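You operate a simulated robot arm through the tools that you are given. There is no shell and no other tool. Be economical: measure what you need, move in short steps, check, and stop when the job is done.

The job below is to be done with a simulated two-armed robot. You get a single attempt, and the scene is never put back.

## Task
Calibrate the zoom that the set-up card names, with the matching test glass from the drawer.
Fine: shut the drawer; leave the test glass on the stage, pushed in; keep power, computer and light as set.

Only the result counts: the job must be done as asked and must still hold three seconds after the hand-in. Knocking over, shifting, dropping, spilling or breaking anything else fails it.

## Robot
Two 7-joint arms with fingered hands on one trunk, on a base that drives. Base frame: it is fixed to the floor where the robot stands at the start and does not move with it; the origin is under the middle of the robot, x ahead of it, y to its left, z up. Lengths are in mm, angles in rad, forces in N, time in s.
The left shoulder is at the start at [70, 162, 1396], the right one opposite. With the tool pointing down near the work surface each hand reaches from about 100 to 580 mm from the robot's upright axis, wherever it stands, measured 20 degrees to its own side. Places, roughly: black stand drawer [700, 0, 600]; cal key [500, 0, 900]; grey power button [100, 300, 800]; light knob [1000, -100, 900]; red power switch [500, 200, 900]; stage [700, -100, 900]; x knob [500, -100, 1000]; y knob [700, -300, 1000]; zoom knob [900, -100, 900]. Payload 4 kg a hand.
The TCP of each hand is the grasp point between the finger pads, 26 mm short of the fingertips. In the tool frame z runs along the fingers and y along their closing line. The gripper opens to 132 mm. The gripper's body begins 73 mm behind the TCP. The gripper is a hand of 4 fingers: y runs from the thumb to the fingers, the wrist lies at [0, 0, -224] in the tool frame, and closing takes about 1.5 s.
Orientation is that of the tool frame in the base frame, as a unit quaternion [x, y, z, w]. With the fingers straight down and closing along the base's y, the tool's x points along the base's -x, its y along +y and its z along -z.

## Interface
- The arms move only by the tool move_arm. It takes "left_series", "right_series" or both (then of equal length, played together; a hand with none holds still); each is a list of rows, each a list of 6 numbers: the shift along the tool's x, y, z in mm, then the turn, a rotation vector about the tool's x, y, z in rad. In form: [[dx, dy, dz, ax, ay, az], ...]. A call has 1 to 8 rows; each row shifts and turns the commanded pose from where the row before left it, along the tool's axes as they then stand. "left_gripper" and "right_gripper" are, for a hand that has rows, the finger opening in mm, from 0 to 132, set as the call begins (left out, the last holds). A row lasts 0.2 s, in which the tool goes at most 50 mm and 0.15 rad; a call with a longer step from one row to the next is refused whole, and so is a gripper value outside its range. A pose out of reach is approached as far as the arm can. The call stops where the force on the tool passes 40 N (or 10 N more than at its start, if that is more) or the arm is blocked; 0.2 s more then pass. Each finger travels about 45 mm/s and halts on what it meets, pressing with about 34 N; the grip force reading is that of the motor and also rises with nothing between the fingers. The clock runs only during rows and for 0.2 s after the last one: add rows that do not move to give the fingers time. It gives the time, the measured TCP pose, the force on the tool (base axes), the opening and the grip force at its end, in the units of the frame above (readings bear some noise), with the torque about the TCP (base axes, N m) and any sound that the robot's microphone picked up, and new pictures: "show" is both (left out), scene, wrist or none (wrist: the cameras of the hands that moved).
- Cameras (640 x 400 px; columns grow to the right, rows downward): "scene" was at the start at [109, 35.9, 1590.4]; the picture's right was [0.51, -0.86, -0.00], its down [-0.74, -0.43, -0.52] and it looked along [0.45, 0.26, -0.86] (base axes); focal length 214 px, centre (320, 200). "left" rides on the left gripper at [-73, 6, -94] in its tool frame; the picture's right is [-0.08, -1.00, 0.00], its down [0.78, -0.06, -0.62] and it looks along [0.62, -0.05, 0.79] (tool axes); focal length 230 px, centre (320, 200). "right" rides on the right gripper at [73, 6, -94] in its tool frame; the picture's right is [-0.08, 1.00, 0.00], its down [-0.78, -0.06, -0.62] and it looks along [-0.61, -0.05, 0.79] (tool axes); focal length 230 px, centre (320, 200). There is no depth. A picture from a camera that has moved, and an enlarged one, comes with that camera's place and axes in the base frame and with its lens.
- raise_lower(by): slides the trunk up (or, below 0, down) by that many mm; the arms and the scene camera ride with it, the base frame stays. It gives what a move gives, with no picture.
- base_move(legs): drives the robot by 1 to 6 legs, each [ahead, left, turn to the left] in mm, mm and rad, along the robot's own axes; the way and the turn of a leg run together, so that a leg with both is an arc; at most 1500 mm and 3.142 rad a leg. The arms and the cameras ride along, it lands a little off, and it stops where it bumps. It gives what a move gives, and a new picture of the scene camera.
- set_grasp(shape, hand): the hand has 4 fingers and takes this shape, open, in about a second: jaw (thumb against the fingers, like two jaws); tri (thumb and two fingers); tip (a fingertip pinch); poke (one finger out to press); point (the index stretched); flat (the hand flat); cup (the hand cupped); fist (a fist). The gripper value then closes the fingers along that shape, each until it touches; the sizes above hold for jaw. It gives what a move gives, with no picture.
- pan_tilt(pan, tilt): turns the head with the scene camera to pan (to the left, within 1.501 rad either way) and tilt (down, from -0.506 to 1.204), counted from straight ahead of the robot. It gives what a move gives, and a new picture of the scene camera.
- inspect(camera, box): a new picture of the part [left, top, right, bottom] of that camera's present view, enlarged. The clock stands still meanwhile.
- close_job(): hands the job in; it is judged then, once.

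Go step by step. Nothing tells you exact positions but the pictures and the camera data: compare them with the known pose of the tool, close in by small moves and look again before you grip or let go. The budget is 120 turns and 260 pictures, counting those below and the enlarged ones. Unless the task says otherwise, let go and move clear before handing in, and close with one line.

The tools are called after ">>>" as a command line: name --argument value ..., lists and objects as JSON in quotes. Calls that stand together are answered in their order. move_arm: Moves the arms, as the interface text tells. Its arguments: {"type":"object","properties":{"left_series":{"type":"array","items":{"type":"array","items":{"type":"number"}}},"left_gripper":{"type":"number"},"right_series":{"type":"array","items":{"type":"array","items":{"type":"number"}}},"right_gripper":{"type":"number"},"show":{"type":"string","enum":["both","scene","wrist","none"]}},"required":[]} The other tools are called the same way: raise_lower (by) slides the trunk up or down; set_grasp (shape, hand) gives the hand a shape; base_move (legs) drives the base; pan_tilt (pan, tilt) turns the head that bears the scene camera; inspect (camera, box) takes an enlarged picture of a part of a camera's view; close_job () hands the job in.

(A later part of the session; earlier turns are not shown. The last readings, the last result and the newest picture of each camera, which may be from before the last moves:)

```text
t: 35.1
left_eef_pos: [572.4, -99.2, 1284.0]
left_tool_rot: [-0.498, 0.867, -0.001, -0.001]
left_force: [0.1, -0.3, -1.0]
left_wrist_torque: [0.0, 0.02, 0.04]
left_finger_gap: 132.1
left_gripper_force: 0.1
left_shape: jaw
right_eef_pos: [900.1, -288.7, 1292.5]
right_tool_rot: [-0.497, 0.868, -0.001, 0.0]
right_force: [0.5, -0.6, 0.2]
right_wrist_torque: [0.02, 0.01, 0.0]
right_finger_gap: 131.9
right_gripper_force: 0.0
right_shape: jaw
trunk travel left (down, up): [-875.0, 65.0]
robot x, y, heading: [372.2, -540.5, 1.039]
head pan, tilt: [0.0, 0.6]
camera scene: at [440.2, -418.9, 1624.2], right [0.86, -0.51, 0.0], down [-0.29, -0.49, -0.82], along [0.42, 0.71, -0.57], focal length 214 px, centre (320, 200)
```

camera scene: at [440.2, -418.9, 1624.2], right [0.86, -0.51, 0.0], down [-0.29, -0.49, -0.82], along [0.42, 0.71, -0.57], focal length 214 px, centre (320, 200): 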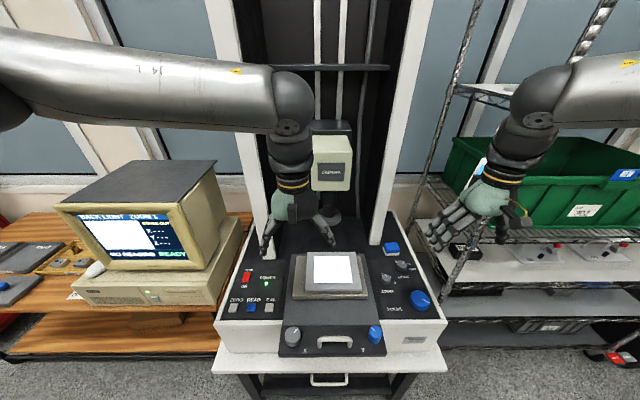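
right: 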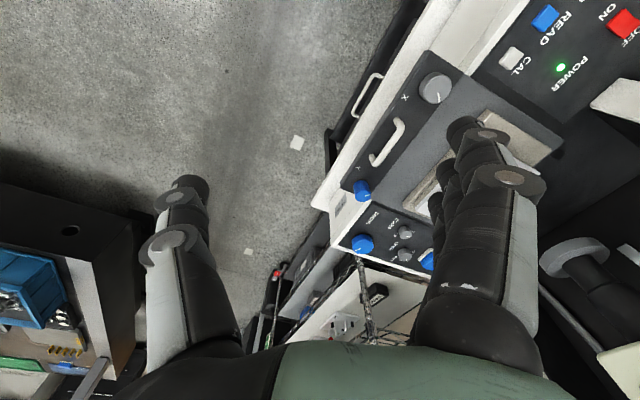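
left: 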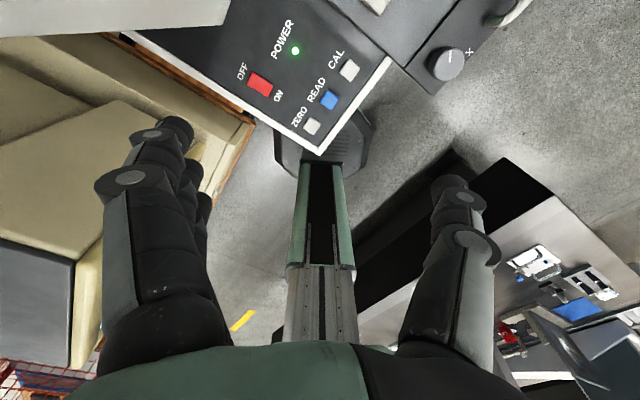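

Working in the machine frame (u right, v forward from the robot): stage handle ~(40,430,930), zoom knob ~(247,643,930), drawer handle ~(34,430,525), under the table edge. I'll first retract both hands so the trunk can go down in front of the table.

>>> move_arm --left_series '[[0, 0, -20, 0, 0, 0], [45, 0, 0, 0, 0, 0], [45, 0, 0, 0, 0, 0], [45, 0, 0, 0, 0, 0], [45, 0, 0, 0, 0, 0], [30, 0, 0, 0, 0, 0]]' --right_series '[[0, 0, -20, 0, 0, 0], [45, 0, 0, 0, 0, 0], [45, 0, 0, 0, 0, 0], [45, 0, 0, 0, 0, 0], [45, 0, 0, 0, 0, 0], [30, 0, 0, 0, 0, 0]]' --show "scene"

```text
t: 36.5
left_eef_pos: [466.7, -282.0, 1304.2]
left_tool_rot: [-0.497, 0.868, 0.0, -0.001]
left_force: [0.8, -0.8, -0.6]
left_wrist_torque: [0.01, -0.01, 0.01]
left_finger_gap: 131.8
left_gripper_force: 0.0
left_shape: jaw
right_eef_pos: [804.5, -454.7, 1312.2]
right_tool_rot: [-0.496, 0.868, 0.0, 0.001]
right_force: [-0.5, -0.3, -0.4]
right_wrist_torque: [0.01, 0.0, -0.01]
right_finger_gap: 131.7
right_gripper_force: 0.1
right_shape: jaw
right hand out of reach, approached as far as the arm can: row 6
trunk travel left (down, up): [-875.0, 65.0]
robot x, y, heading: [371.7, -537.7, 1.04]
head pan, tilt: [0.0, 0.6]
camera scene: at [439.5, -420.4, 1624.4], right [0.86, -0.51, 0.0], down [-0.29, -0.49, -0.83], along [0.42, 0.71, -0.56], focal length 214 px, centre (320, 200)
```

scene: 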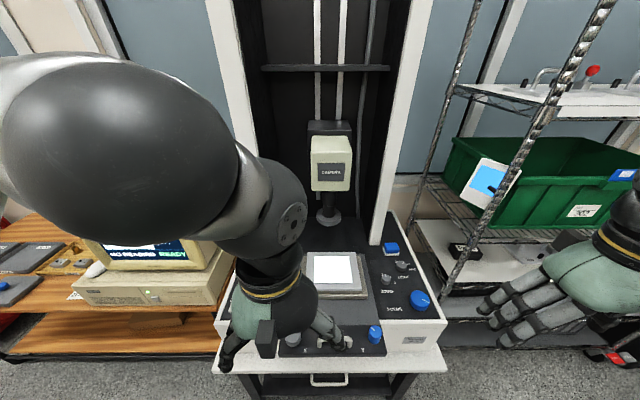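

>>> move_arm --left_series '[[0, 45, 0, 0, 0, 0], [0, 45, 0, 0, 0, 0], [0, 45, 0, 0, 0, 0], [0, 45, 0, 0, 0, 0]]' --show "none"

>>> raise_lower --by -380

>>> pan_tilt --pan 0.0 --tilt 0.9

```text
t: 37.5
left_eef_pos: [373.4, -216.0, 1328.5]
left_tool_rot: [-0.497, 0.867, -0.002, 0.0]
left_force: [0.1, -0.2, -0.4]
left_wrist_torque: [0.0, -0.05, 0.0]
left_finger_gap: 132.1
left_gripper_force: 0.1
left_shape: jaw
left hand out of reach, approached as far as the arm can: row 2, 3, 4
right_eef_pos: [803.3, -452.9, 1312.5]
right_tool_rot: [-0.496, 0.868, 0.0, 0.001]
right_force: [-1.3, 0.3, 0.4]
right_wrist_torque: [0.01, -0.04, 0.02]
right_finger_gap: 132.0
right_gripper_force: 0.0
right_shape: jaw
trunk travel left (down, up): [-875.0, 65.0]
robot x, y, heading: [370.6, -543.3, 1.041]
head pan, tilt: [0.0, 0.6]
```

```text
t: 41.2
left_eef_pos: [375.1, -216.6, 947.9]
left_tool_rot: [-0.497, 0.868, -0.001, 0.0]
left_force: [-0.2, -0.5, 0.3]
left_wrist_torque: [0.03, 0.01, -0.02]
left_finger_gap: 132.2
left_gripper_force: 0.1
left_shape: jaw
right_eef_pos: [803.2, -452.1, 929.8]
right_tool_rot: [-0.497, 0.868, 0.0, -0.001]
right_force: [-0.2, 0.3, 0.3]
right_wrist_torque: [-0.01, 0.01, 0.0]
right_finger_gap: 131.8
right_gripper_force: 0.0
right_shape: jaw
trunk travel left (down, up): [-495.0, 445.0]
robot x, y, heading: [368.9, -538.6, 1.045]
head pan, tilt: [0.0, 0.6]
```

```text
t: 42.0
left_eef_pos: [376.0, -215.2, 949.3]
left_tool_rot: [-0.497, 0.867, -0.001, -0.002]
left_force: [-0.5, -0.9, 0.6]
left_wrist_torque: [0.0, 0.0, -0.01]
left_finger_gap: 131.9
left_gripper_force: 0.0
left_shape: jaw
right_eef_pos: [803.8, -452.6, 931.5]
right_tool_rot: [-0.497, 0.868, 0.0, 0.0]
right_force: [0.0, -0.1, 0.4]
right_wrist_torque: [0.05, 0.02, 0.01]
right_finger_gap: 131.7
right_gripper_force: 0.1
right_shape: jaw
trunk travel left (down, up): [-495.0, 445.0]
robot x, y, heading: [370.0, -540.5, 1.043]
head pan, tilt: [0.0, 0.901]
camera scene: at [433.5, -430.1, 1219.5], right [0.86, -0.51, 0.0], down [-0.4, -0.68, -0.62], along [0.31, 0.54, -0.78], focal length 214 px, centre (320, 200)
```

scene: 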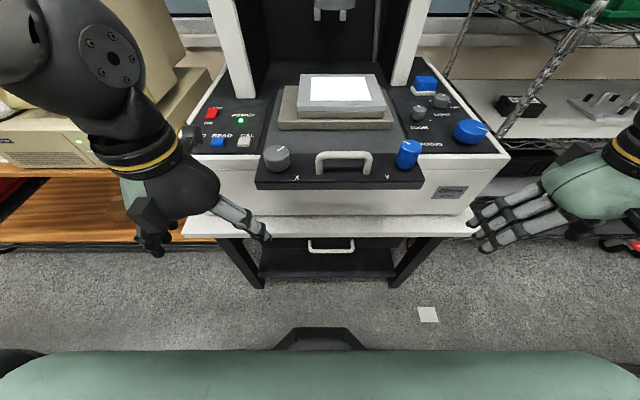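

>>> inspect --camera "scene" --box '[240, 200, 440, 300]'

>>> inspect --camera "right" --box '[0, 0, 640, 400]'

```text
3.20 times, centred on (340, 250) of scene
camera zoom: at [433.5, -430.1, 1219.5], right [0.86, -0.51, 0.0], down [-0.4, -0.68, -0.62], along [0.31, 0.54, -0.78], focal length 686 px, centre (256, 40)
```

zoom: 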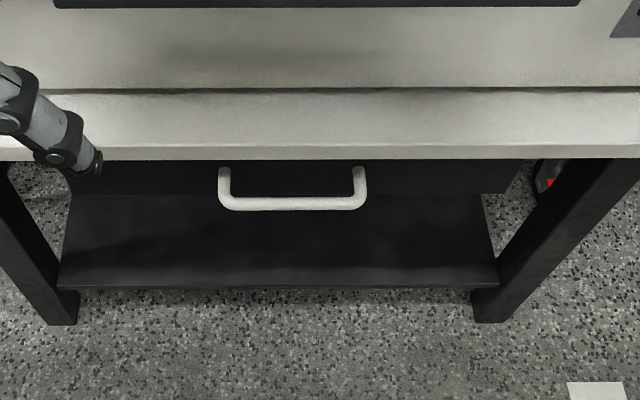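

```text
1.00 times, centred on (320, 200) of right (not enlarged: the box is as wide or as high as the picture)
camera zoom: at [762.0, -511.5, 1026.2], right [-0.82, 0.57, 0.0], down [0.45, 0.65, 0.62], along [0.35, 0.51, -0.79], focal length 230 px, centre (320, 200)
```

zoom: 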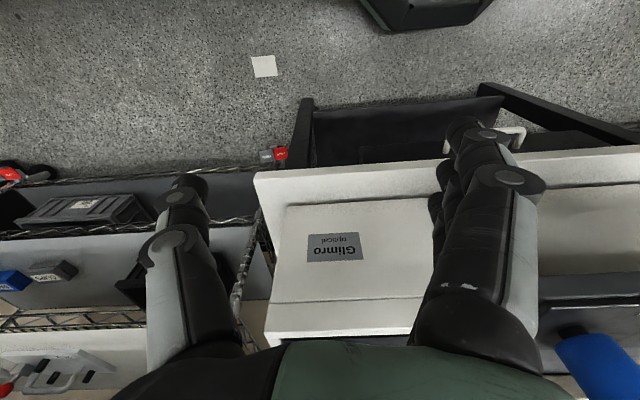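

The drawer handle bar is around (u 34, v 413, z ~620), near the table's front edge. I'll lower the right hand and pitch it forward so that it can grip the bar horizontally.

>>> move_arm --right_series '[[-6, 0, 46, 0, -0.15, 0], [1, 0, 46.4, 0, -0.15, 0], [7.9, 0, 45.7, 0, -0.15, 0], [14.6, 0, 44, 0, -0.15, 0], [21, 0, 41.4, 0, -0.15, 0], [14.6, 0, 27.4, 0, -0.15, 0], [18.5, 0, 24.9, 0, -0.15, 0], [22, 0, 22, 0, -0.15, 0]]' --right_gripper 70

```text
t: 42.8
left_eef_pos: [375.4, -217.8, 948.3]
left_tool_rot: [-0.498, 0.867, 0.002, -0.001]
left_force: [0.7, 0.1, 0.6]
left_wrist_torque: [-0.03, -0.01, -0.01]
left_finger_gap: 131.8
left_gripper_force: 0.0
left_shape: jaw
right_eef_pos: [855.6, -318.2, 909.1]
right_tool_rot: [-0.487, 0.827, 0.132, 0.249]
right_force: [-5.2, -10.5, 3.7]
right_wrist_torque: [0.13, 0.14, 0.52]
right_finger_gap: 70.4
right_gripper_force: 0.0
right_shape: jaw
right hand out of reach, approached as far as the arm can: row 1, 2, 3, 4
trunk travel left (down, up): [-495.0, 445.0]
robot x, y, heading: [372.5, -538.9, 1.042]
head pan, tilt: [0.0, 0.901]
stopped in row 4 (right hand): the force on the tool passed its limit at 104 N (the readings are from after the stop); the commanded pose is now the measured one
camera scene: at [433.6, -432.7, 1219.8], right [0.86, -0.51, 0.0], down [-0.4, -0.67, -0.62], along [0.32, 0.54, -0.78], focal length 214 px, centre (320, 200)
camera right: at [794.4, -411.4, 948.5], right [-0.84, 0.55, 0.02], down [0.19, 0.27, 0.94], along [0.51, 0.79, -0.33], focal length 230 px, centre (320, 200)
```

scene: 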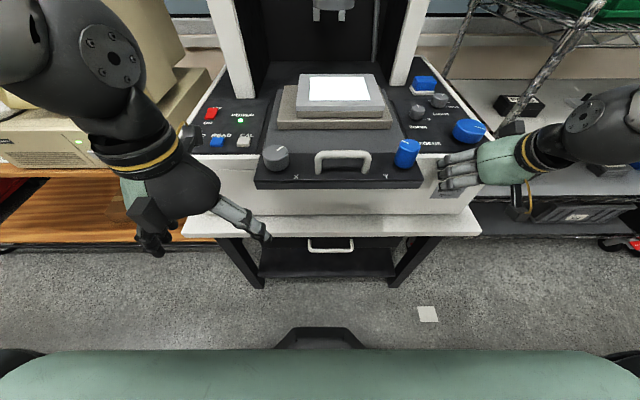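
right: 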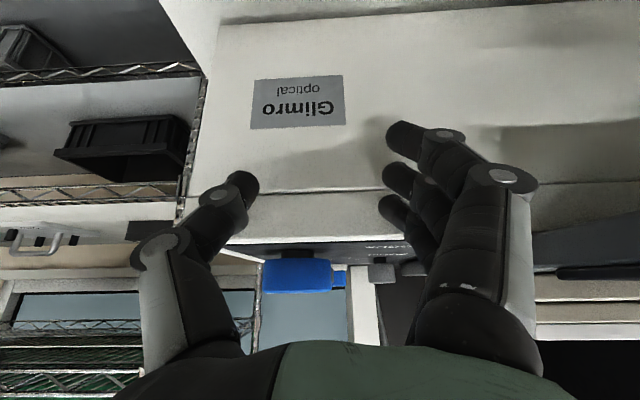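

The hand was at its inner reach limit and swung forward, touching the machine's front. I'll back it off and check that nothing shifted, then come from a better arm posture.

>>> move_arm --right_series '[[12, 0, -8, 0, 0, 0], [25, 0, -16, 0, 0, 0], [25, 0, -16, 0, 0, 0]]' --show "scene"

>>> inspect --camera "scene" --box '[240, 200, 440, 300]'

```text
t: 43.6
left_eef_pos: [376.4, -218.0, 950.0]
left_tool_rot: [-0.497, 0.868, -0.001, 0.0]
left_force: [-0.3, 0.2, 0.3]
left_wrist_torque: [0.02, -0.01, 0.02]
left_finger_gap: 131.9
left_gripper_force: 0.0
left_shape: jaw
right_eef_pos: [855.1, -317.8, 908.7]
right_tool_rot: [-0.487, 0.827, 0.132, 0.249]
right_force: [-7.2, -13.4, -3.2]
right_wrist_torque: [-0.23, 0.03, 0.63]
right_finger_gap: 70.4
right_gripper_force: 0.0
right_shape: jaw
right hand out of reach, approached as far as the arm can: row 1, 2, 3
trunk travel left (down, up): [-495.0, 445.0]
robot x, y, heading: [370.6, -540.0, 1.044]
head pan, tilt: [0.0, 0.901]
camera scene: at [433.1, -432.1, 1219.7], right [0.86, -0.51, 0.0], down [-0.4, -0.67, -0.62], along [0.32, 0.54, -0.78], focal length 214 px, centre (320, 200)
```

scene: 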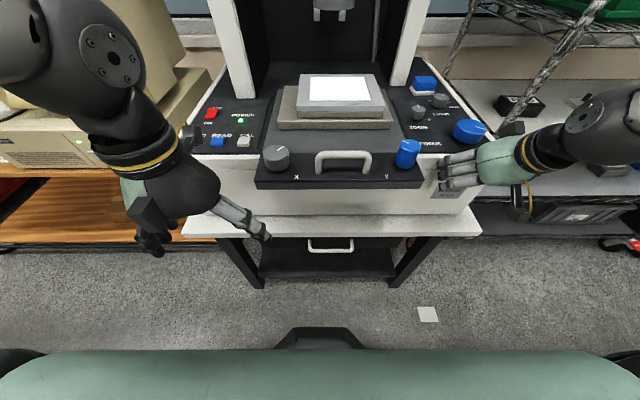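

```text
3.20 times, centred on (340, 250) of scene
camera zoom: at [433.1, -432.1, 1219.7], right [0.86, -0.51, 0.0], down [-0.4, -0.67, -0.62], along [0.32, 0.54, -0.78], focal length 686 px, centre (256, 40)
```

zoom: 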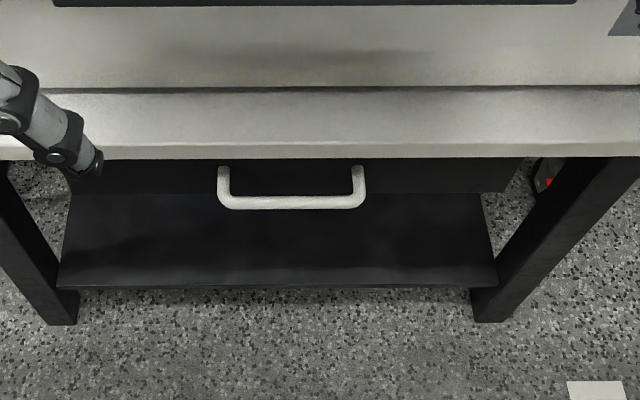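

>>> base_move --legs '[[-50, 0, 0]]'

>>> raise_lower --by 380

```text
t: 44.5
left_eef_pos: [349.9, -259.8, 948.4]
left_tool_rot: [-0.497, 0.868, 0.0, -0.001]
left_force: [-0.3, 0.0, 0.3]
left_wrist_torque: [0.02, 0.0, 0.02]
left_finger_gap: 131.9
left_gripper_force: 0.0
left_shape: jaw
right_eef_pos: [828.6, -358.8, 908.3]
right_tool_rot: [-0.486, 0.827, 0.133, 0.25]
right_force: [0.5, 0.1, -0.1]
right_wrist_torque: [-0.02, -0.04, -0.02]
right_finger_gap: 70.5
right_gripper_force: 0.2
right_shape: jaw
trunk travel left (down, up): [-495.0, 445.0]
robot x, y, heading: [345.9, -578.6, 1.035]
head pan, tilt: [0.0, 0.901]
camera scene: at [407.9, -473.8, 1219.6], right [0.86, -0.51, 0.0], down [-0.4, -0.67, -0.62], along [0.32, 0.54, -0.78], focal length 214 px, centre (320, 200)
```

scene: 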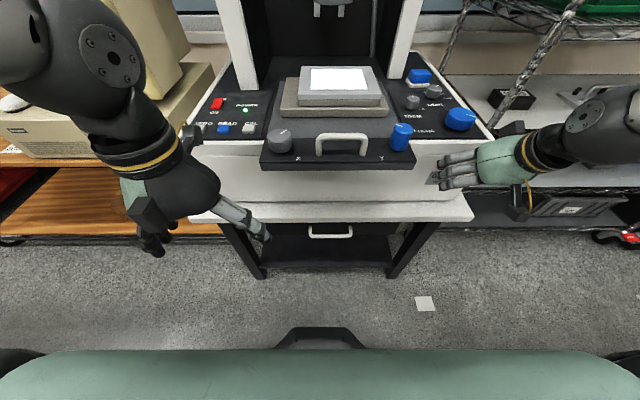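

```text
t: 48.2
left_eef_pos: [351.4, -258.4, 1329.1]
left_tool_rot: [-0.498, 0.867, -0.001, -0.001]
left_force: [0.5, 0.6, 0.2]
left_wrist_torque: [0.05, -0.01, 0.01]
left_finger_gap: 131.9
left_gripper_force: 0.1
left_shape: jaw
right_eef_pos: [830.5, -358.8, 1287.9]
right_tool_rot: [-0.486, 0.827, 0.132, 0.249]
right_force: [-0.3, -0.4, -0.8]
right_wrist_torque: [0.0, -0.01, 0.0]
right_finger_gap: 70.6
right_gripper_force: 0.0
right_shape: jaw
trunk travel left (down, up): [-875.0, 65.0]
robot x, y, heading: [344.7, -582.7, 1.039]
head pan, tilt: [0.0, 0.901]
```

>>> move_arm --right_series '[[28, 10, 28, 0, 0, 0], [28, 10, 28, 0, 0, 0], [28, 10, 28, 0, 0, 0], [28, 10, 28, 0, 0, 0]]' --show "none"

```text
t: 49.2
left_eef_pos: [351.7, -259.3, 1329.0]
left_tool_rot: [-0.496, 0.868, -0.001, -0.001]
left_force: [-0.5, -0.3, 1.0]
left_wrist_torque: [0.03, -0.02, -0.03]
left_finger_gap: 131.8
left_gripper_force: 0.1
left_shape: jaw
right_eef_pos: [831.6, -336.7, 1205.6]
right_tool_rot: [-0.487, 0.827, 0.132, 0.249]
right_force: [0.3, 0.1, -0.3]
right_wrist_torque: [0.03, -0.01, -0.02]
right_finger_gap: 70.6
right_gripper_force: 0.1
right_shape: jaw
right hand out of reach, approached as far as the arm can: row 1, 2, 3, 4
trunk travel left (down, up): [-875.0, 65.0]
robot x, y, heading: [346.3, -585.5, 1.042]
head pan, tilt: [0.0, 0.901]
```

>>> move_arm --right_series '[[0, 0, 0, 0, 0.14, 0], [0, 0, 0, 0, 0.14, 0], [0, 0, 0, 0, 0.14, 0], [0, 0, 0, 0, 0.14, 0]]' --show "none"

```text
t: 50.2
left_eef_pos: [349.8, -257.9, 1327.4]
left_tool_rot: [-0.497, 0.868, -0.001, -0.002]
left_force: [0.7, -0.1, 0.6]
left_wrist_torque: [-0.01, 0.01, 0.0]
left_finger_gap: 132.0
left_gripper_force: 0.1
left_shape: jaw
right_eef_pos: [831.2, -335.9, 1204.9]
right_tool_rot: [-0.504, 0.863, -0.009, 0.01]
right_force: [-0.3, -0.4, -0.6]
right_wrist_torque: [-0.01, -0.02, 0.03]
right_finger_gap: 70.4
right_gripper_force: 0.1
right_shape: jaw
trunk travel left (down, up): [-875.0, 65.0]
robot x, y, heading: [346.1, -581.1, 1.044]
head pan, tilt: [0.0, 0.901]
```

>>> move_arm --right_series '[[38, 12, 20, 0, 0, 0], [38, 12, 20, 0, 0, 0], [38, 12, 20, 0, 0, 0], [38, 12, 20, 0, 0, 0], [0, 12, 45, 0, 0, 0], [0, 12, 45, 0, 0, 0], [0, 0, 45, 0, 0, 0], [0, 0, 45, 0, 0, 0]]' --show "scene"

```text
t: 52.0
left_eef_pos: [350.8, -258.1, 1327.4]
left_tool_rot: [-0.497, 0.868, -0.001, -0.002]
left_force: [-0.6, 0.5, 0.6]
left_wrist_torque: [-0.02, -0.02, 0.02]
left_finger_gap: 131.8
left_gripper_force: 0.0
left_shape: jaw
right_eef_pos: [729.5, -406.4, 968.1]
right_tool_rot: [-0.504, 0.864, -0.007, 0.011]
right_force: [0.7, -0.1, -1.4]
right_wrist_torque: [0.01, 0.0, 0.0]
right_finger_gap: 69.9
right_gripper_force: 0.1
right_shape: jaw
right hand out of reach, approached as far as the arm can: row 3, 4, 8
trunk travel left (down, up): [-875.0, 65.0]
robot x, y, heading: [343.6, -581.3, 1.038]
head pan, tilt: [0.0, 0.901]
camera scene: at [408.4, -471.5, 1599.4], right [0.86, -0.51, 0.0], down [-0.4, -0.68, -0.62], along [0.32, 0.53, -0.78], focal length 214 px, centre (320, 200)
```

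scene: 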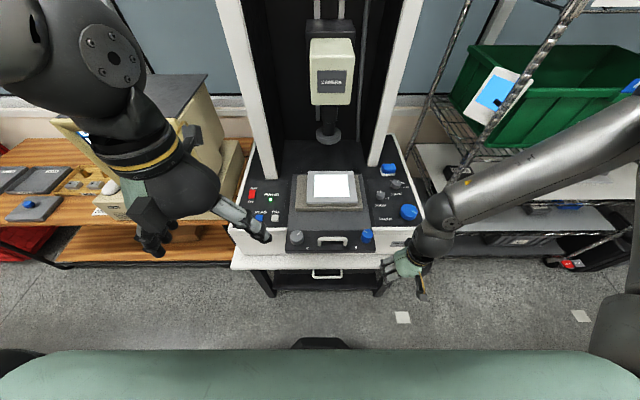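

>>> move_arm --right_series '[[0, 40, 0, 0, 0, 0], [0, 40, 20, 0, 0, 0], [0, 30, 30, 0, 0, 0], [0, 0, 30, 0, -0.15, 0], [0, 0, 0, 0, -0.15, 0], [0, 0, 0, 0, -0.15, 0]]' --show "scene"

```text
t: 53.4
left_eef_pos: [350.7, -259.3, 1329.2]
left_tool_rot: [-0.497, 0.868, -0.001, -0.001]
left_force: [0.3, 0.5, -0.2]
left_wrist_torque: [0.02, -0.03, -0.01]
left_finger_gap: 131.9
left_gripper_force: 0.1
left_shape: jaw
right_eef_pos: [741.9, -403.7, 989.4]
right_tool_rot: [-0.494, 0.839, 0.107, 0.202]
right_force: [0.4, -0.4, 0.2]
right_wrist_torque: [0.0, -0.01, -0.01]
right_finger_gap: 69.9
right_gripper_force: 0.0
right_shape: jaw
right hand out of reach, approached as far as the arm can: row 1, 2, 3, 4, 5, 6
trunk travel left (down, up): [-875.0, 65.0]
robot x, y, heading: [348.1, -581.9, 1.043]
head pan, tilt: [0.0, 0.901]
camera scene: at [408.6, -473.2, 1599.5], right [0.86, -0.51, 0.0], down [-0.4, -0.68, -0.62], along [0.32, 0.54, -0.78], focal length 214 px, centre (320, 200)
```

scene: 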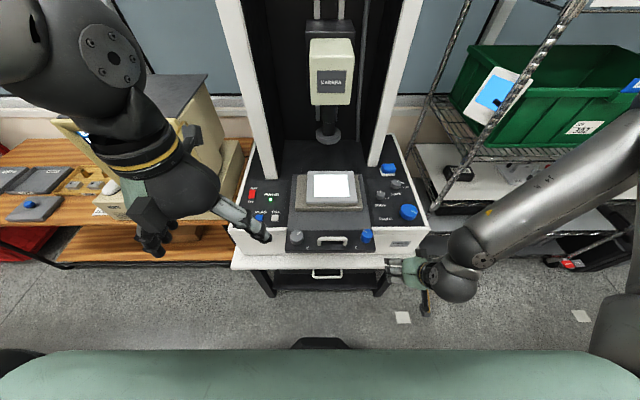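

>>> move_arm --right_series '[[0, 0, -30, 0, 0.14, 0], [0, 0, -40, 0, 0.14, 0], [0, 0, -45, 0, 0.14, 0], [0, 0, -45, 0, 0, 0], [0, 40, 0, 0, 0, 0], [0, 40, 0, 0, 0, 0], [0, 40, 0, 0, 0, 0], [0, 40, 0, 0, 0, 0]]' --show "scene"

```text
t: 55.2
left_eef_pos: [353.3, -258.5, 1329.2]
left_tool_rot: [-0.497, 0.868, 0.0, -0.002]
left_force: [0.2, -0.5, 0.2]
left_wrist_torque: [0.0, 0.03, 0.06]
left_finger_gap: 132.2
left_gripper_force: 0.1
left_shape: jaw
right_eef_pos: [639.0, -348.2, 1139.9]
right_tool_rot: [-0.503, 0.864, 0.002, 0.021]
right_force: [0.1, -0.8, -0.4]
right_wrist_torque: [0.0, 0.0, 0.0]
right_finger_gap: 70.1
right_gripper_force: 0.1
right_shape: jaw
right hand out of reach, approached as far as the arm can: row 1, 2, 4, 8
trunk travel left (down, up): [-875.0, 65.0]
robot x, y, heading: [344.0, -584.0, 1.034]
head pan, tilt: [0.0, 0.901]
camera scene: at [411.9, -472.4, 1599.3], right [0.86, -0.51, 0.0], down [-0.4, -0.68, -0.62], along [0.31, 0.53, -0.78], focal length 214 px, centre (320, 200)
```

scene: 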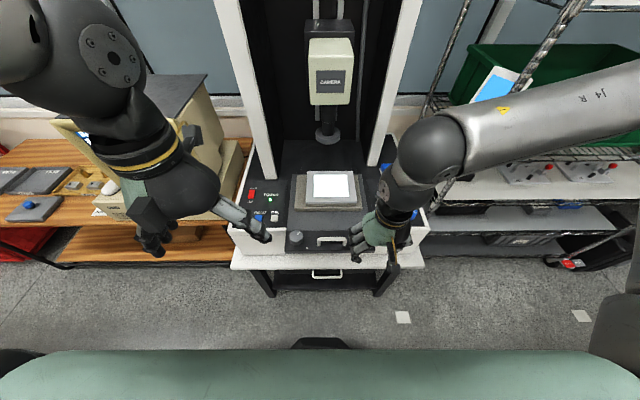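

>>> move_arm --right_series '[[10, 0, 45, 0, 0, 0], [10, 0, 45, 0, 0, 0], [10, 0, 45, 0, 0, 0], [0, 0, 45, 0, 0, 0], [0, 0, 45, 0, 0, 0], [0, 0, 45, 0, 0, 0]]' --show "none"

```text
t: 56.6
left_eef_pos: [350.8, -258.6, 1326.8]
left_tool_rot: [-0.497, 0.868, 0.001, -0.002]
left_force: [0.4, -0.5, 0.2]
left_wrist_torque: [0.02, 0.02, -0.02]
left_finger_gap: 131.7
left_gripper_force: 0.1
left_shape: jaw
right_eef_pos: [733.0, -415.5, 961.9]
right_tool_rot: [-0.504, 0.864, 0.002, 0.024]
right_force: [1.5, 0.2, -0.5]
right_wrist_torque: [0.03, -0.01, 0.0]
right_finger_gap: 69.9
right_gripper_force: 0.1
right_shape: jaw
right hand out of reach, approached as far as the arm can: row 1, 2, 3, 4, 5, 6
trunk travel left (down, up): [-875.0, 65.0]
robot x, y, heading: [344.8, -581.9, 1.037]
head pan, tilt: [0.0, 0.901]
```

The right arm is folded too close to the body. I'll shift the base right and back so the left arm can reach the drawer handle straight ahead with a more extended arm.

>>> base_move --legs '[[0, -200, 0], [-150, 0, 0]]'

>>> pan_tilt --pan 0.3 --tilt 0.7

```text
t: 59.2
left_eef_pos: [451.4, -486.8, 1327.2]
left_tool_rot: [-0.497, 0.868, 0.0, -0.003]
left_force: [0.9, -1.2, 0.4]
left_wrist_torque: [-0.02, 0.04, 0.04]
left_finger_gap: 131.9
left_gripper_force: 0.0
left_shape: jaw
right_eef_pos: [832.4, -642.2, 961.9]
right_tool_rot: [-0.504, 0.863, -0.001, 0.022]
right_force: [0.2, -0.4, -0.4]
right_wrist_torque: [-0.05, 0.01, -0.02]
right_finger_gap: 69.8
right_gripper_force: 0.1
right_shape: jaw
trunk travel left (down, up): [-875.0, 65.0]
robot x, y, heading: [441.8, -811.8, 1.04]
head pan, tilt: [0.0, 0.901]
camera scene: at [509.1, -700.5, 1599.1], right [0.86, -0.51, 0.0], down [-0.4, -0.68, -0.62], along [0.31, 0.53, -0.79], focal length 214 px, centre (320, 200)
```

scene: 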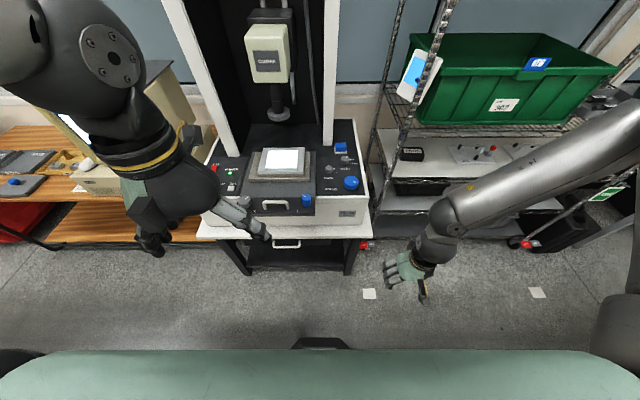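

```text
t: 60.0
left_eef_pos: [448.6, -489.9, 1328.3]
left_tool_rot: [-0.497, 0.868, 0.0, -0.001]
left_force: [-0.7, 0.1, 0.0]
left_wrist_torque: [0.01, -0.01, -0.01]
left_finger_gap: 132.0
left_gripper_force: 0.0
left_shape: jaw
right_eef_pos: [831.0, -646.2, 963.8]
right_tool_rot: [-0.504, 0.863, 0.001, 0.024]
right_force: [0.4, -0.4, -0.5]
right_wrist_torque: [-0.02, 0.01, 0.01]
right_finger_gap: 70.1
right_gripper_force: 0.0
right_shape: jaw
trunk travel left (down, up): [-875.0, 65.0]
robot x, y, heading: [444.5, -812.5, 1.038]
head pan, tilt: [0.3, 0.7]
camera scene: at [486.6, -686.5, 1615.7], right [0.97, -0.23, 0.0], down [-0.15, -0.63, -0.77], along [0.18, 0.74, -0.64], focal length 214 px, centre (320, 200)
```

scene: 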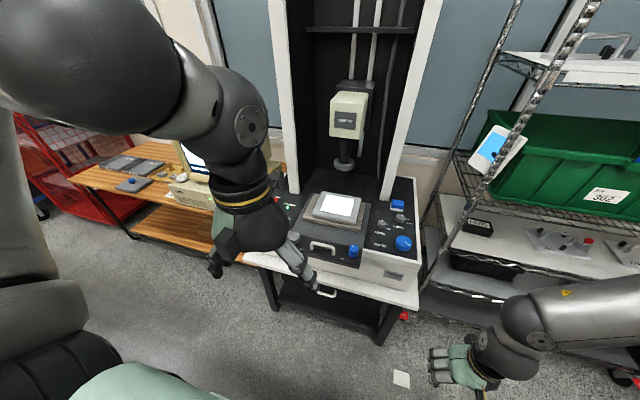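

>>> move_arm --left_series '[[-45, 0, 10, 0, 0, 0], [-45, 0, 20, 0, 0, 0], [-45, 0, 20, 0, 0, 0], [-30, 0, 40, 0, 0, 0], [0, 0, 45, 0, 0, 0], [0, 0, 45, 0, 0, 0], [0, 0, 45, 0, 0, 0], [0, 0, 45, 0, 0, 0]]' --left_gripper 70 --show "none"

```text
t: 61.8
left_eef_pos: [532.0, -348.2, 1057.3]
left_tool_rot: [-0.497, 0.868, -0.001, -0.001]
left_force: [0.5, -0.2, 0.1]
left_wrist_torque: [-0.01, 0.02, 0.03]
left_finger_gap: 70.6
left_gripper_force: 0.0
left_shape: jaw
right_eef_pos: [831.2, -644.2, 962.9]
right_tool_rot: [-0.505, 0.863, 0.001, 0.023]
right_force: [0.4, -0.5, 0.1]
right_wrist_torque: [-0.02, 0.01, 0.02]
right_finger_gap: 70.2
right_gripper_force: 0.0
right_shape: jaw
trunk travel left (down, up): [-875.0, 65.0]
robot x, y, heading: [437.8, -814.4, 1.034]
head pan, tilt: [0.3, 0.7]
```

>>> move_arm --left_series '[[-5, 0, 20, 0, -0.15, 0], [-2, 0, 20.5, 0, -0.15, 0], [1, 0, 20.6, 0, -0.15, 0], [4.2, 0, 20.2, 0, -0.15, 0], [7.2, 0, 19.3, 0, -0.15, 0], [10, 0, 18, 0, -0.15, 0], [12.6, 0, 16.3, 0, -0.15, 0], [14.8, 0, 14.3, 0, -0.15, 0]]' --show "scene"

```text
t: 63.6
left_eef_pos: [549.0, -319.1, 896.9]
left_tool_rot: [-0.411, 0.716, 0.28, 0.49]
left_force: [1.3, -0.2, -0.3]
left_wrist_torque: [-0.02, -0.02, 0.0]
left_finger_gap: 70.3
left_gripper_force: 0.1
left_shape: jaw
left hand out of reach, approached as far as the arm can: row 6
right_eef_pos: [827.4, -644.5, 963.4]
right_tool_rot: [-0.505, 0.863, 0.0, 0.024]
right_force: [0.1, 0.1, 1.1]
right_wrist_torque: [-0.02, -0.02, -0.01]
right_finger_gap: 70.1
right_gripper_force: 0.0
right_shape: jaw
trunk travel left (down, up): [-875.0, 65.0]
robot x, y, heading: [441.6, -812.5, 1.04]
head pan, tilt: [0.3, 0.7]
camera scene: at [483.6, -684.5, 1615.9], right [0.97, -0.23, 0.0], down [-0.15, -0.63, -0.76], along [0.18, 0.74, -0.64], focal length 214 px, centre (320, 200)
```

scene: 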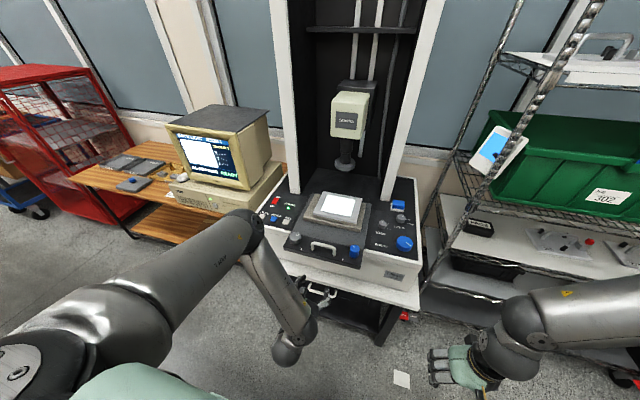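

>>> move_arm --left_series '[[0, 0, 0, 0, 0, -0.15], [0, 0, 0, 0, 0, -0.15], [0, 0, 0, 0, 0, -0.15], [0, 0, 0, 0, 0, -0.15], [0, 0, 0, 0, 0, -0.15], [0, 0, 0, 0, 0, -0.15], [0, 0, 0, 0, 0, -0.15], [0, 0, 0, 0, 0, -0.15]]' --show "none"

```text
t: 65.4
left_eef_pos: [550.6, -320.6, 898.0]
left_tool_rot: [0.744, -0.359, 0.045, -0.561]
left_force: [-0.1, 0.2, 0.2]
left_wrist_torque: [0.05, 0.02, -0.04]
left_finger_gap: 70.3
left_gripper_force: 0.0
left_shape: jaw
right_eef_pos: [830.5, -645.4, 964.2]
right_tool_rot: [-0.504, 0.863, 0.001, 0.024]
right_force: [-0.4, 0.3, 0.5]
right_wrist_torque: [0.02, 0.02, 0.0]
right_finger_gap: 70.1
right_gripper_force: 0.0
right_shape: jaw
trunk travel left (down, up): [-875.0, 65.0]
robot x, y, heading: [440.5, -815.6, 1.041]
head pan, tilt: [0.3, 0.7]
```

>>> move_arm --left_series '[[0, 0, 0, 0, 0, -0.123], [0, 0, 0, 0, 0, -0.123], [0, 0, 0, 0, 0, -0.123], [0, 0, 0, 0.12, 0, 0], [0, 0, 0, 0.12, 0, 0], [0, 0, 0, 0.12, 0, 0]]' --left_gripper 60 --show "both"

```text
t: 66.8
left_eef_pos: [570.2, -304.2, 887.8]
left_tool_rot: [0.688, -0.187, 0.182, -0.677]
left_force: [0.3, 0.0, -0.1]
left_wrist_torque: [0.0, 0.01, -0.01]
left_finger_gap: 60.8
left_gripper_force: 0.0
left_shape: jaw
left hand out of reach, approached as far as the arm can: row 6
right_eef_pos: [830.7, -645.3, 961.5]
right_tool_rot: [-0.505, 0.863, 0.0, 0.023]
right_force: [0.1, -0.9, 0.1]
right_wrist_torque: [0.02, 0.04, 0.03]
right_finger_gap: 70.1
right_gripper_force: 0.1
right_shape: jaw
trunk travel left (down, up): [-875.0, 65.0]
robot x, y, heading: [441.3, -815.1, 1.04]
head pan, tilt: [0.3, 0.7]
camera scene: at [489.1, -685.4, 1615.6], right [0.97, -0.23, 0.0], down [-0.15, -0.63, -0.76], along [0.18, 0.74, -0.64], focal length 214 px, centre (320, 200)
camera left: at [460.4, -348.4, 884.6], right [-0.06, 0.05, 1.0], down [0.37, -0.93, 0.07], along [0.93, 0.37, 0.03], focal length 230 px, centre (320, 200)
```

scene: 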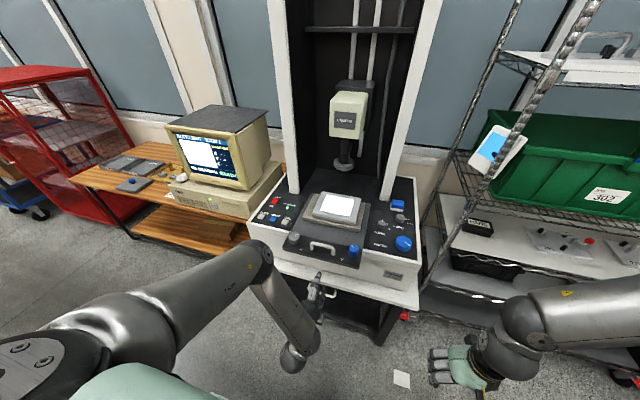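
left: 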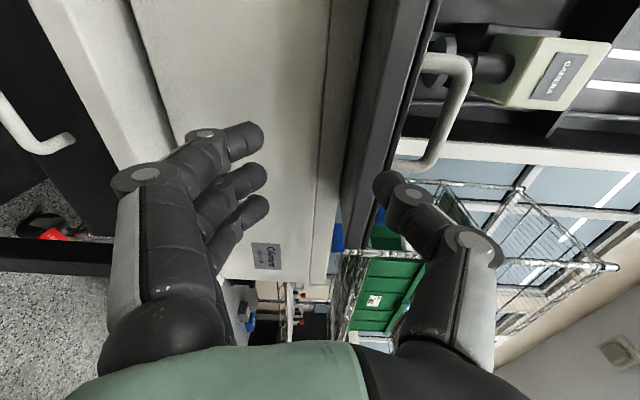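

The left hand points level at the machine with thumb up; the drawer handle shows below. I'll lower the trunk so the hand is at handle height (~z 620).

>>> raise_lower --by -265

>>> inspect --camera "left" --box '[0, 0, 640, 400]'

>>> pan_tilt --pan 0.3 --tilt 0.8

```text
t: 69.5
left_eef_pos: [569.3, -303.0, 622.8]
left_tool_rot: [0.689, -0.186, 0.182, -0.676]
left_force: [0.1, -0.9, 0.0]
left_wrist_torque: [0.02, 0.03, 0.01]
left_finger_gap: 60.9
left_gripper_force: 0.0
left_shape: jaw
right_eef_pos: [832.0, -645.1, 697.7]
right_tool_rot: [-0.504, 0.863, 0.001, 0.024]
right_force: [-0.1, 1.4, 0.5]
right_wrist_torque: [0.01, -0.01, 0.0]
right_finger_gap: 70.4
right_gripper_force: 0.1
right_shape: jaw
trunk travel left (down, up): [-610.0, 330.0]
robot x, y, heading: [441.4, -815.4, 1.037]
head pan, tilt: [0.3, 0.7]
```

```text
1.00 times, centred on (320, 200) of left (not enlarged: the box is as wide or as high as the picture)
camera zoom: at [459.4, -348.5, 619.8], right [-0.06, 0.05, 1.0], down [0.37, -0.93, 0.07], along [0.93, 0.37, 0.03], focal length 230 px, centre (320, 200)
```

zoom: 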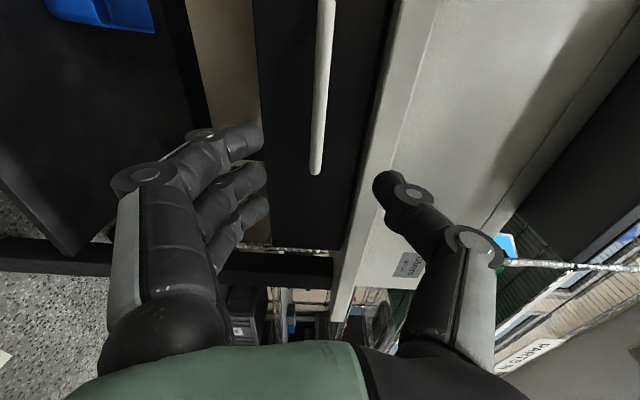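

```text
t: 70.2
left_eef_pos: [569.1, -304.1, 623.0]
left_tool_rot: [0.688, -0.187, 0.182, -0.677]
left_force: [-0.7, -0.7, 0.4]
left_wrist_torque: [-0.02, 0.0, 0.02]
left_finger_gap: 60.6
left_gripper_force: 0.1
left_shape: jaw
right_eef_pos: [830.7, -644.9, 698.1]
right_tool_rot: [-0.503, 0.864, 0.0, 0.024]
right_force: [-0.2, -1.2, 0.5]
right_wrist_torque: [0.01, 0.02, 0.01]
right_finger_gap: 70.0
right_gripper_force: 0.1
right_shape: jaw
trunk travel left (down, up): [-610.0, 330.0]
robot x, y, heading: [443.8, -813.1, 1.041]
head pan, tilt: [0.3, 0.799]
camera scene: at [486.5, -689.7, 1342.4], right [0.97, -0.23, 0.0], down [-0.16, -0.7, -0.7], along [0.16, 0.68, -0.72], focal length 214 px, centre (320, 200)
```

scene: 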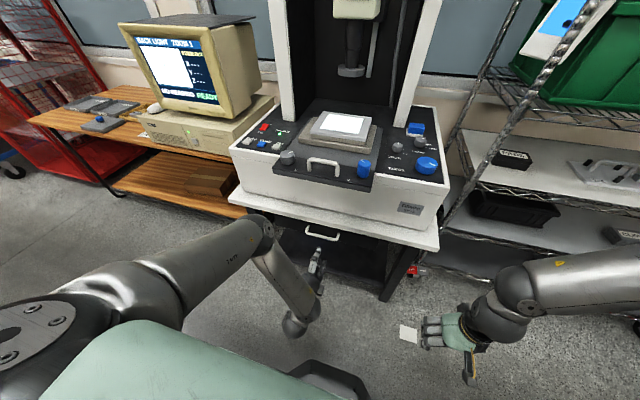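

The bar lies exactly between thumb and fingers in height. I'll advance toward it.

>>> move_arm --left_series '[[-8, 0, 40, 0, 0, 0], [-8, 0, 35, 0, 0, 0]]' --left_gripper 52 --show "both"

```text
t: 70.8
left_eef_pos: [586.8, -243.9, 623.1]
left_tool_rot: [0.688, -0.186, 0.182, -0.678]
left_force: [1.2, -0.3, 0.0]
left_wrist_torque: [0.06, 0.0, -0.01]
left_finger_gap: 52.6
left_gripper_force: 0.0
left_shape: jaw
left hand out of reach, approached as far as the arm can: row 2
right_eef_pos: [831.4, -645.2, 697.4]
right_tool_rot: [-0.504, 0.863, 0.0, 0.023]
right_force: [-0.1, -0.3, 0.7]
right_wrist_torque: [0.03, 0.01, -0.02]
right_finger_gap: 70.0
right_gripper_force: 0.0
right_shape: jaw
trunk travel left (down, up): [-610.0, 330.0]
robot x, y, heading: [440.0, -815.1, 1.042]
head pan, tilt: [0.3, 0.799]
camera scene: at [486.5, -690.0, 1342.5], right [0.97, -0.23, 0.0], down [-0.17, -0.7, -0.7], along [0.16, 0.68, -0.72], focal length 214 px, centre (320, 200)
camera left: at [477.7, -288.4, 620.0], right [-0.06, 0.05, 1.0], down [0.37, -0.93, 0.07], along [0.93, 0.37, 0.03], focal length 230 px, centre (320, 200)
```

scene: 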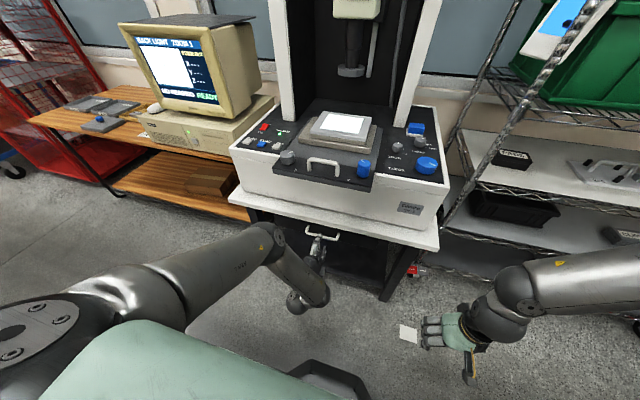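
left: 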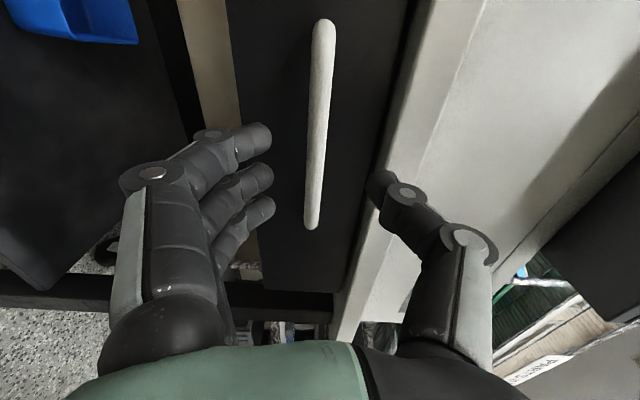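

>>> base_move --legs '[[36, 0, 0]]'

>>> inspect --camera "left" --box '[0, 0, 640, 400]'

```text
t: 71.6
left_eef_pos: [605.1, -213.5, 624.0]
left_tool_rot: [0.688, -0.186, 0.182, -0.677]
left_force: [0.7, 0.2, -0.5]
left_wrist_torque: [0.03, 0.02, -0.01]
left_finger_gap: 52.6
left_gripper_force: 0.1
left_shape: jaw
right_eef_pos: [849.2, -614.0, 697.9]
right_tool_rot: [-0.504, 0.864, 0.001, 0.023]
right_force: [0.2, -0.4, -1.4]
right_wrist_torque: [-0.04, 0.0, -0.01]
right_finger_gap: 70.0
right_gripper_force: 0.1
right_shape: jaw
trunk travel left (down, up): [-610.0, 330.0]
robot x, y, heading: [461.6, -779.3, 1.033]
head pan, tilt: [0.3, 0.799]
camera scene: at [504.6, -658.8, 1342.4], right [0.97, -0.23, 0.0], down [-0.16, -0.7, -0.7], along [0.16, 0.68, -0.72], focal length 214 px, centre (320, 200)
```

scene: 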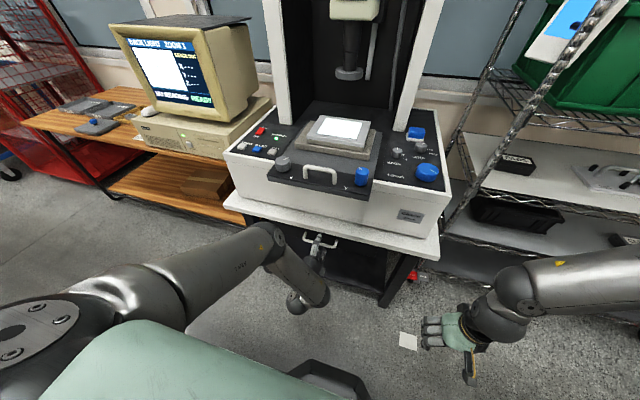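

```text
1.00 times, centred on (320, 200) of left (not enlarged: the box is as wide or as high as the picture)
camera zoom: at [495.6, -258.0, 619.6], right [-0.06, 0.05, 1.0], down [0.37, -0.93, 0.07], along [0.93, 0.37, 0.03], focal length 230 px, centre (320, 200)
```

zoom: 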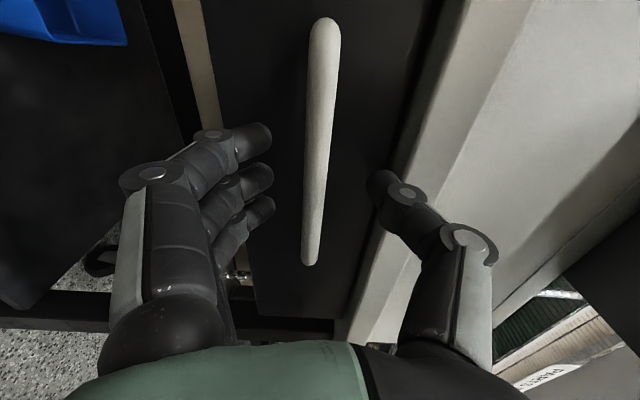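

The TCP is at the bar; closing the hand on it.

>>> move_arm --left_series '[[0, 0, 0, 0, 0, 0], [0, 0, 0, 0, 0, 0], [0, 0, 0, 0, 0, 0], [0, 0, 0, 0, 0, 0], [0, 0, 0, 0, 0, 0], [0, 0, 0, 0, 0, 0]]' --left_gripper 0 --show "wrist"

```text
t: 73.0
left_eef_pos: [604.9, -213.3, 623.3]
left_tool_rot: [0.688, -0.186, 0.182, -0.677]
left_force: [0.8, 3.3, 3.5]
left_wrist_torque: [0.05, 0.02, 0.01]
left_finger_gap: 0.0
left_gripper_force: 34.0
left_shape: jaw
right_eef_pos: [848.6, -614.5, 698.2]
right_tool_rot: [-0.504, 0.863, 0.0, 0.023]
right_force: [-0.6, 0.5, -0.6]
right_wrist_torque: [0.0, -0.01, -0.02]
right_finger_gap: 70.2
right_gripper_force: 0.1
right_shape: jaw
trunk travel left (down, up): [-610.0, 330.0]
robot x, y, heading: [461.4, -785.0, 1.04]
head pan, tilt: [0.3, 0.799]
camera left: at [495.7, -257.7, 620.0], right [-0.06, 0.05, 1.0], down [0.37, -0.93, 0.07], along [0.93, 0.37, 0.03], focal length 230 px, centre (320, 200)
```

left: 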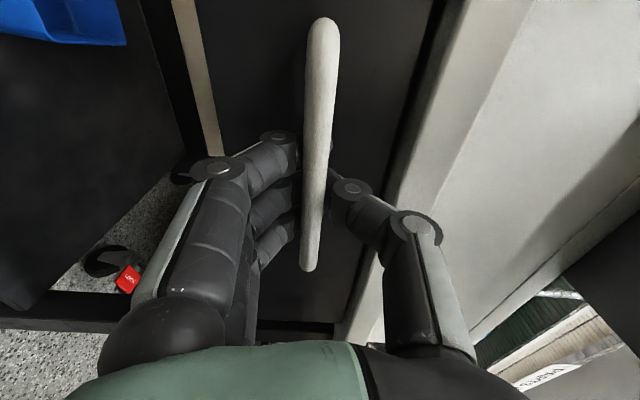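

The fingers have caged the bar. I'll pull the drawer out with the arm.

>>> move_arm --left_series '[[0, 0, -10, 0, 0, 0], [0, 0, -20, 0, 0, 0], [0, 0, -25, 0, 0, 0], [0, 0, -25, 0, 0, 0], [0, 0, -25, 0, 0, 0], [0, 0, -25, 0, 0, 0]]' --show "both"

```text
t: 74.2
left_eef_pos: [578.3, -270.6, 616.1]
left_tool_rot: [-0.683, 0.184, -0.18, 0.684]
left_force: [-10.1, 5.3, 26.7]
left_wrist_torque: [-0.29, 0.02, -0.04]
left_finger_gap: 0.0
left_gripper_force: 33.9
left_shape: jaw
left hand out of reach, approached as far as the arm can: row 4, 5
right_eef_pos: [847.1, -613.2, 698.1]
right_tool_rot: [-0.506, 0.862, 0.001, 0.025]
right_force: [0.5, -0.8, -0.6]
right_wrist_torque: [0.02, 0.01, -0.01]
right_finger_gap: 70.1
right_gripper_force: 0.2
right_shape: jaw
trunk travel left (down, up): [-610.0, 330.0]
robot x, y, heading: [458.2, -781.3, 1.044]
head pan, tilt: [0.3, 0.799]
stopped in row 5 (left hand): the force on the tool passed its limit at 44 N (the readings are from after the stop); the commanded pose is now the measured one
camera scene: at [502.9, -660.5, 1342.8], right [0.97, -0.23, 0.0], down [-0.16, -0.7, -0.7], along [0.16, 0.68, -0.72], focal length 214 px, centre (320, 200)
camera left: at [470.1, -316.6, 611.9], right [-0.06, 0.04, 1.0], down [0.38, -0.93, 0.06], along [0.92, 0.38, 0.04], focal length 230 px, centre (320, 200)
```

scene: 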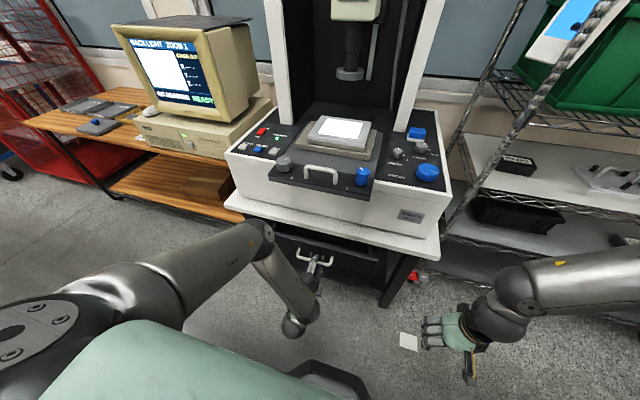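
left: 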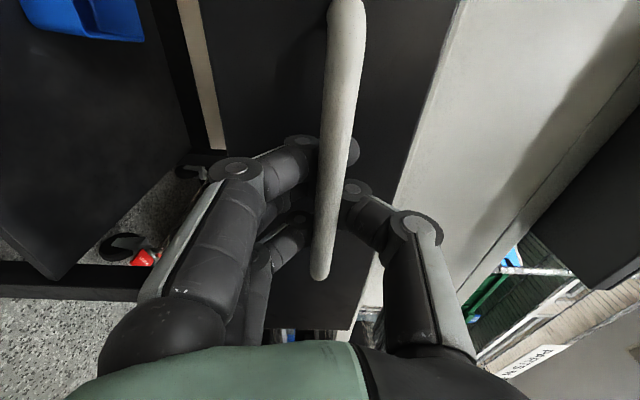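

>>> move_arm --left_series '[[0, -6, 0, 0, 0, 0]]' --show "none"

>>> base_move --legs '[[-130, 0, 0]]'

```text
t: 74.6
left_eef_pos: [580.2, -270.2, 619.4]
left_tool_rot: [0.687, -0.183, 0.178, -0.68]
left_force: [-14.1, 7.4, 15.0]
left_wrist_torque: [-0.27, 0.12, 0.05]
left_finger_gap: 0.1
left_gripper_force: 34.1
left_shape: jaw
right_eef_pos: [847.3, -613.0, 698.7]
right_tool_rot: [-0.506, 0.862, -0.001, 0.024]
right_force: [0.0, -0.3, -0.2]
right_wrist_torque: [-0.03, 0.01, 0.01]
right_finger_gap: 70.0
right_gripper_force: 0.0
right_shape: jaw
trunk travel left (down, up): [-610.0, 330.0]
robot x, y, heading: [458.7, -779.8, 1.041]
head pan, tilt: [0.3, 0.799]
```

```text
t: 75.9
left_eef_pos: [515.6, -384.4, 620.0]
left_tool_rot: [0.687, -0.184, 0.179, -0.68]
left_force: [-16.2, 9.7, 13.4]
left_wrist_torque: [-0.29, 0.11, 0.01]
left_finger_gap: 0.1
left_gripper_force: 34.2
left_shape: jaw
right_eef_pos: [780.8, -727.0, 699.3]
right_tool_rot: [-0.505, 0.863, 0.001, 0.025]
right_force: [0.2, 0.3, 0.3]
right_wrist_torque: [0.01, 0.01, 0.0]
right_finger_gap: 70.3
right_gripper_force: 0.1
right_shape: jaw
trunk travel left (down, up): [-610.0, 330.0]
robot x, y, heading: [393.5, -896.5, 1.043]
head pan, tilt: [0.3, 0.799]
camera scene: at [435.3, -772.8, 1342.7], right [0.97, -0.23, 0.0], down [-0.16, -0.7, -0.7], along [0.16, 0.68, -0.72], focal length 214 px, centre (320, 200)
```

scene: 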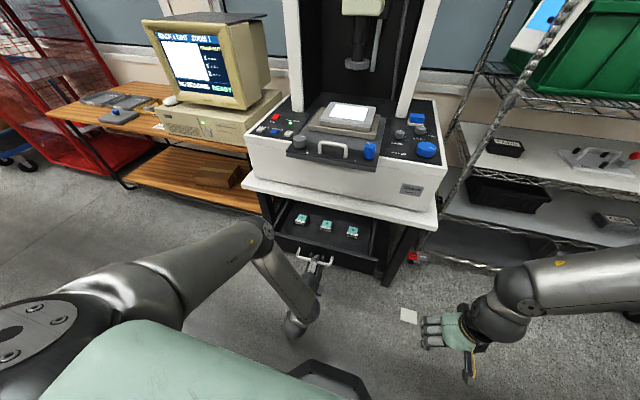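

Drawer is open with three glasses inside. I'll zoom in to read their labels.

>>> inspect --camera "scene" --box '[270, 195, 390, 270]'

```text
5.33 times, centred on (330, 232) of scene
camera zoom: at [435.3, -772.8, 1342.7], right [0.97, -0.23, 0.0], down [-0.16, -0.7, -0.7], along [0.16, 0.68, -0.72], focal length 1144 px, centre (267, 27)
```

zoom: 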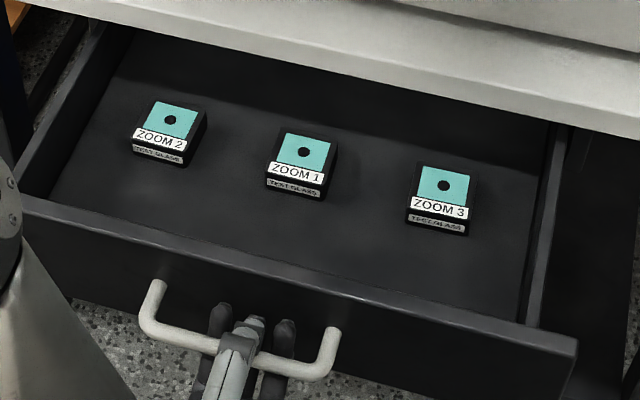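

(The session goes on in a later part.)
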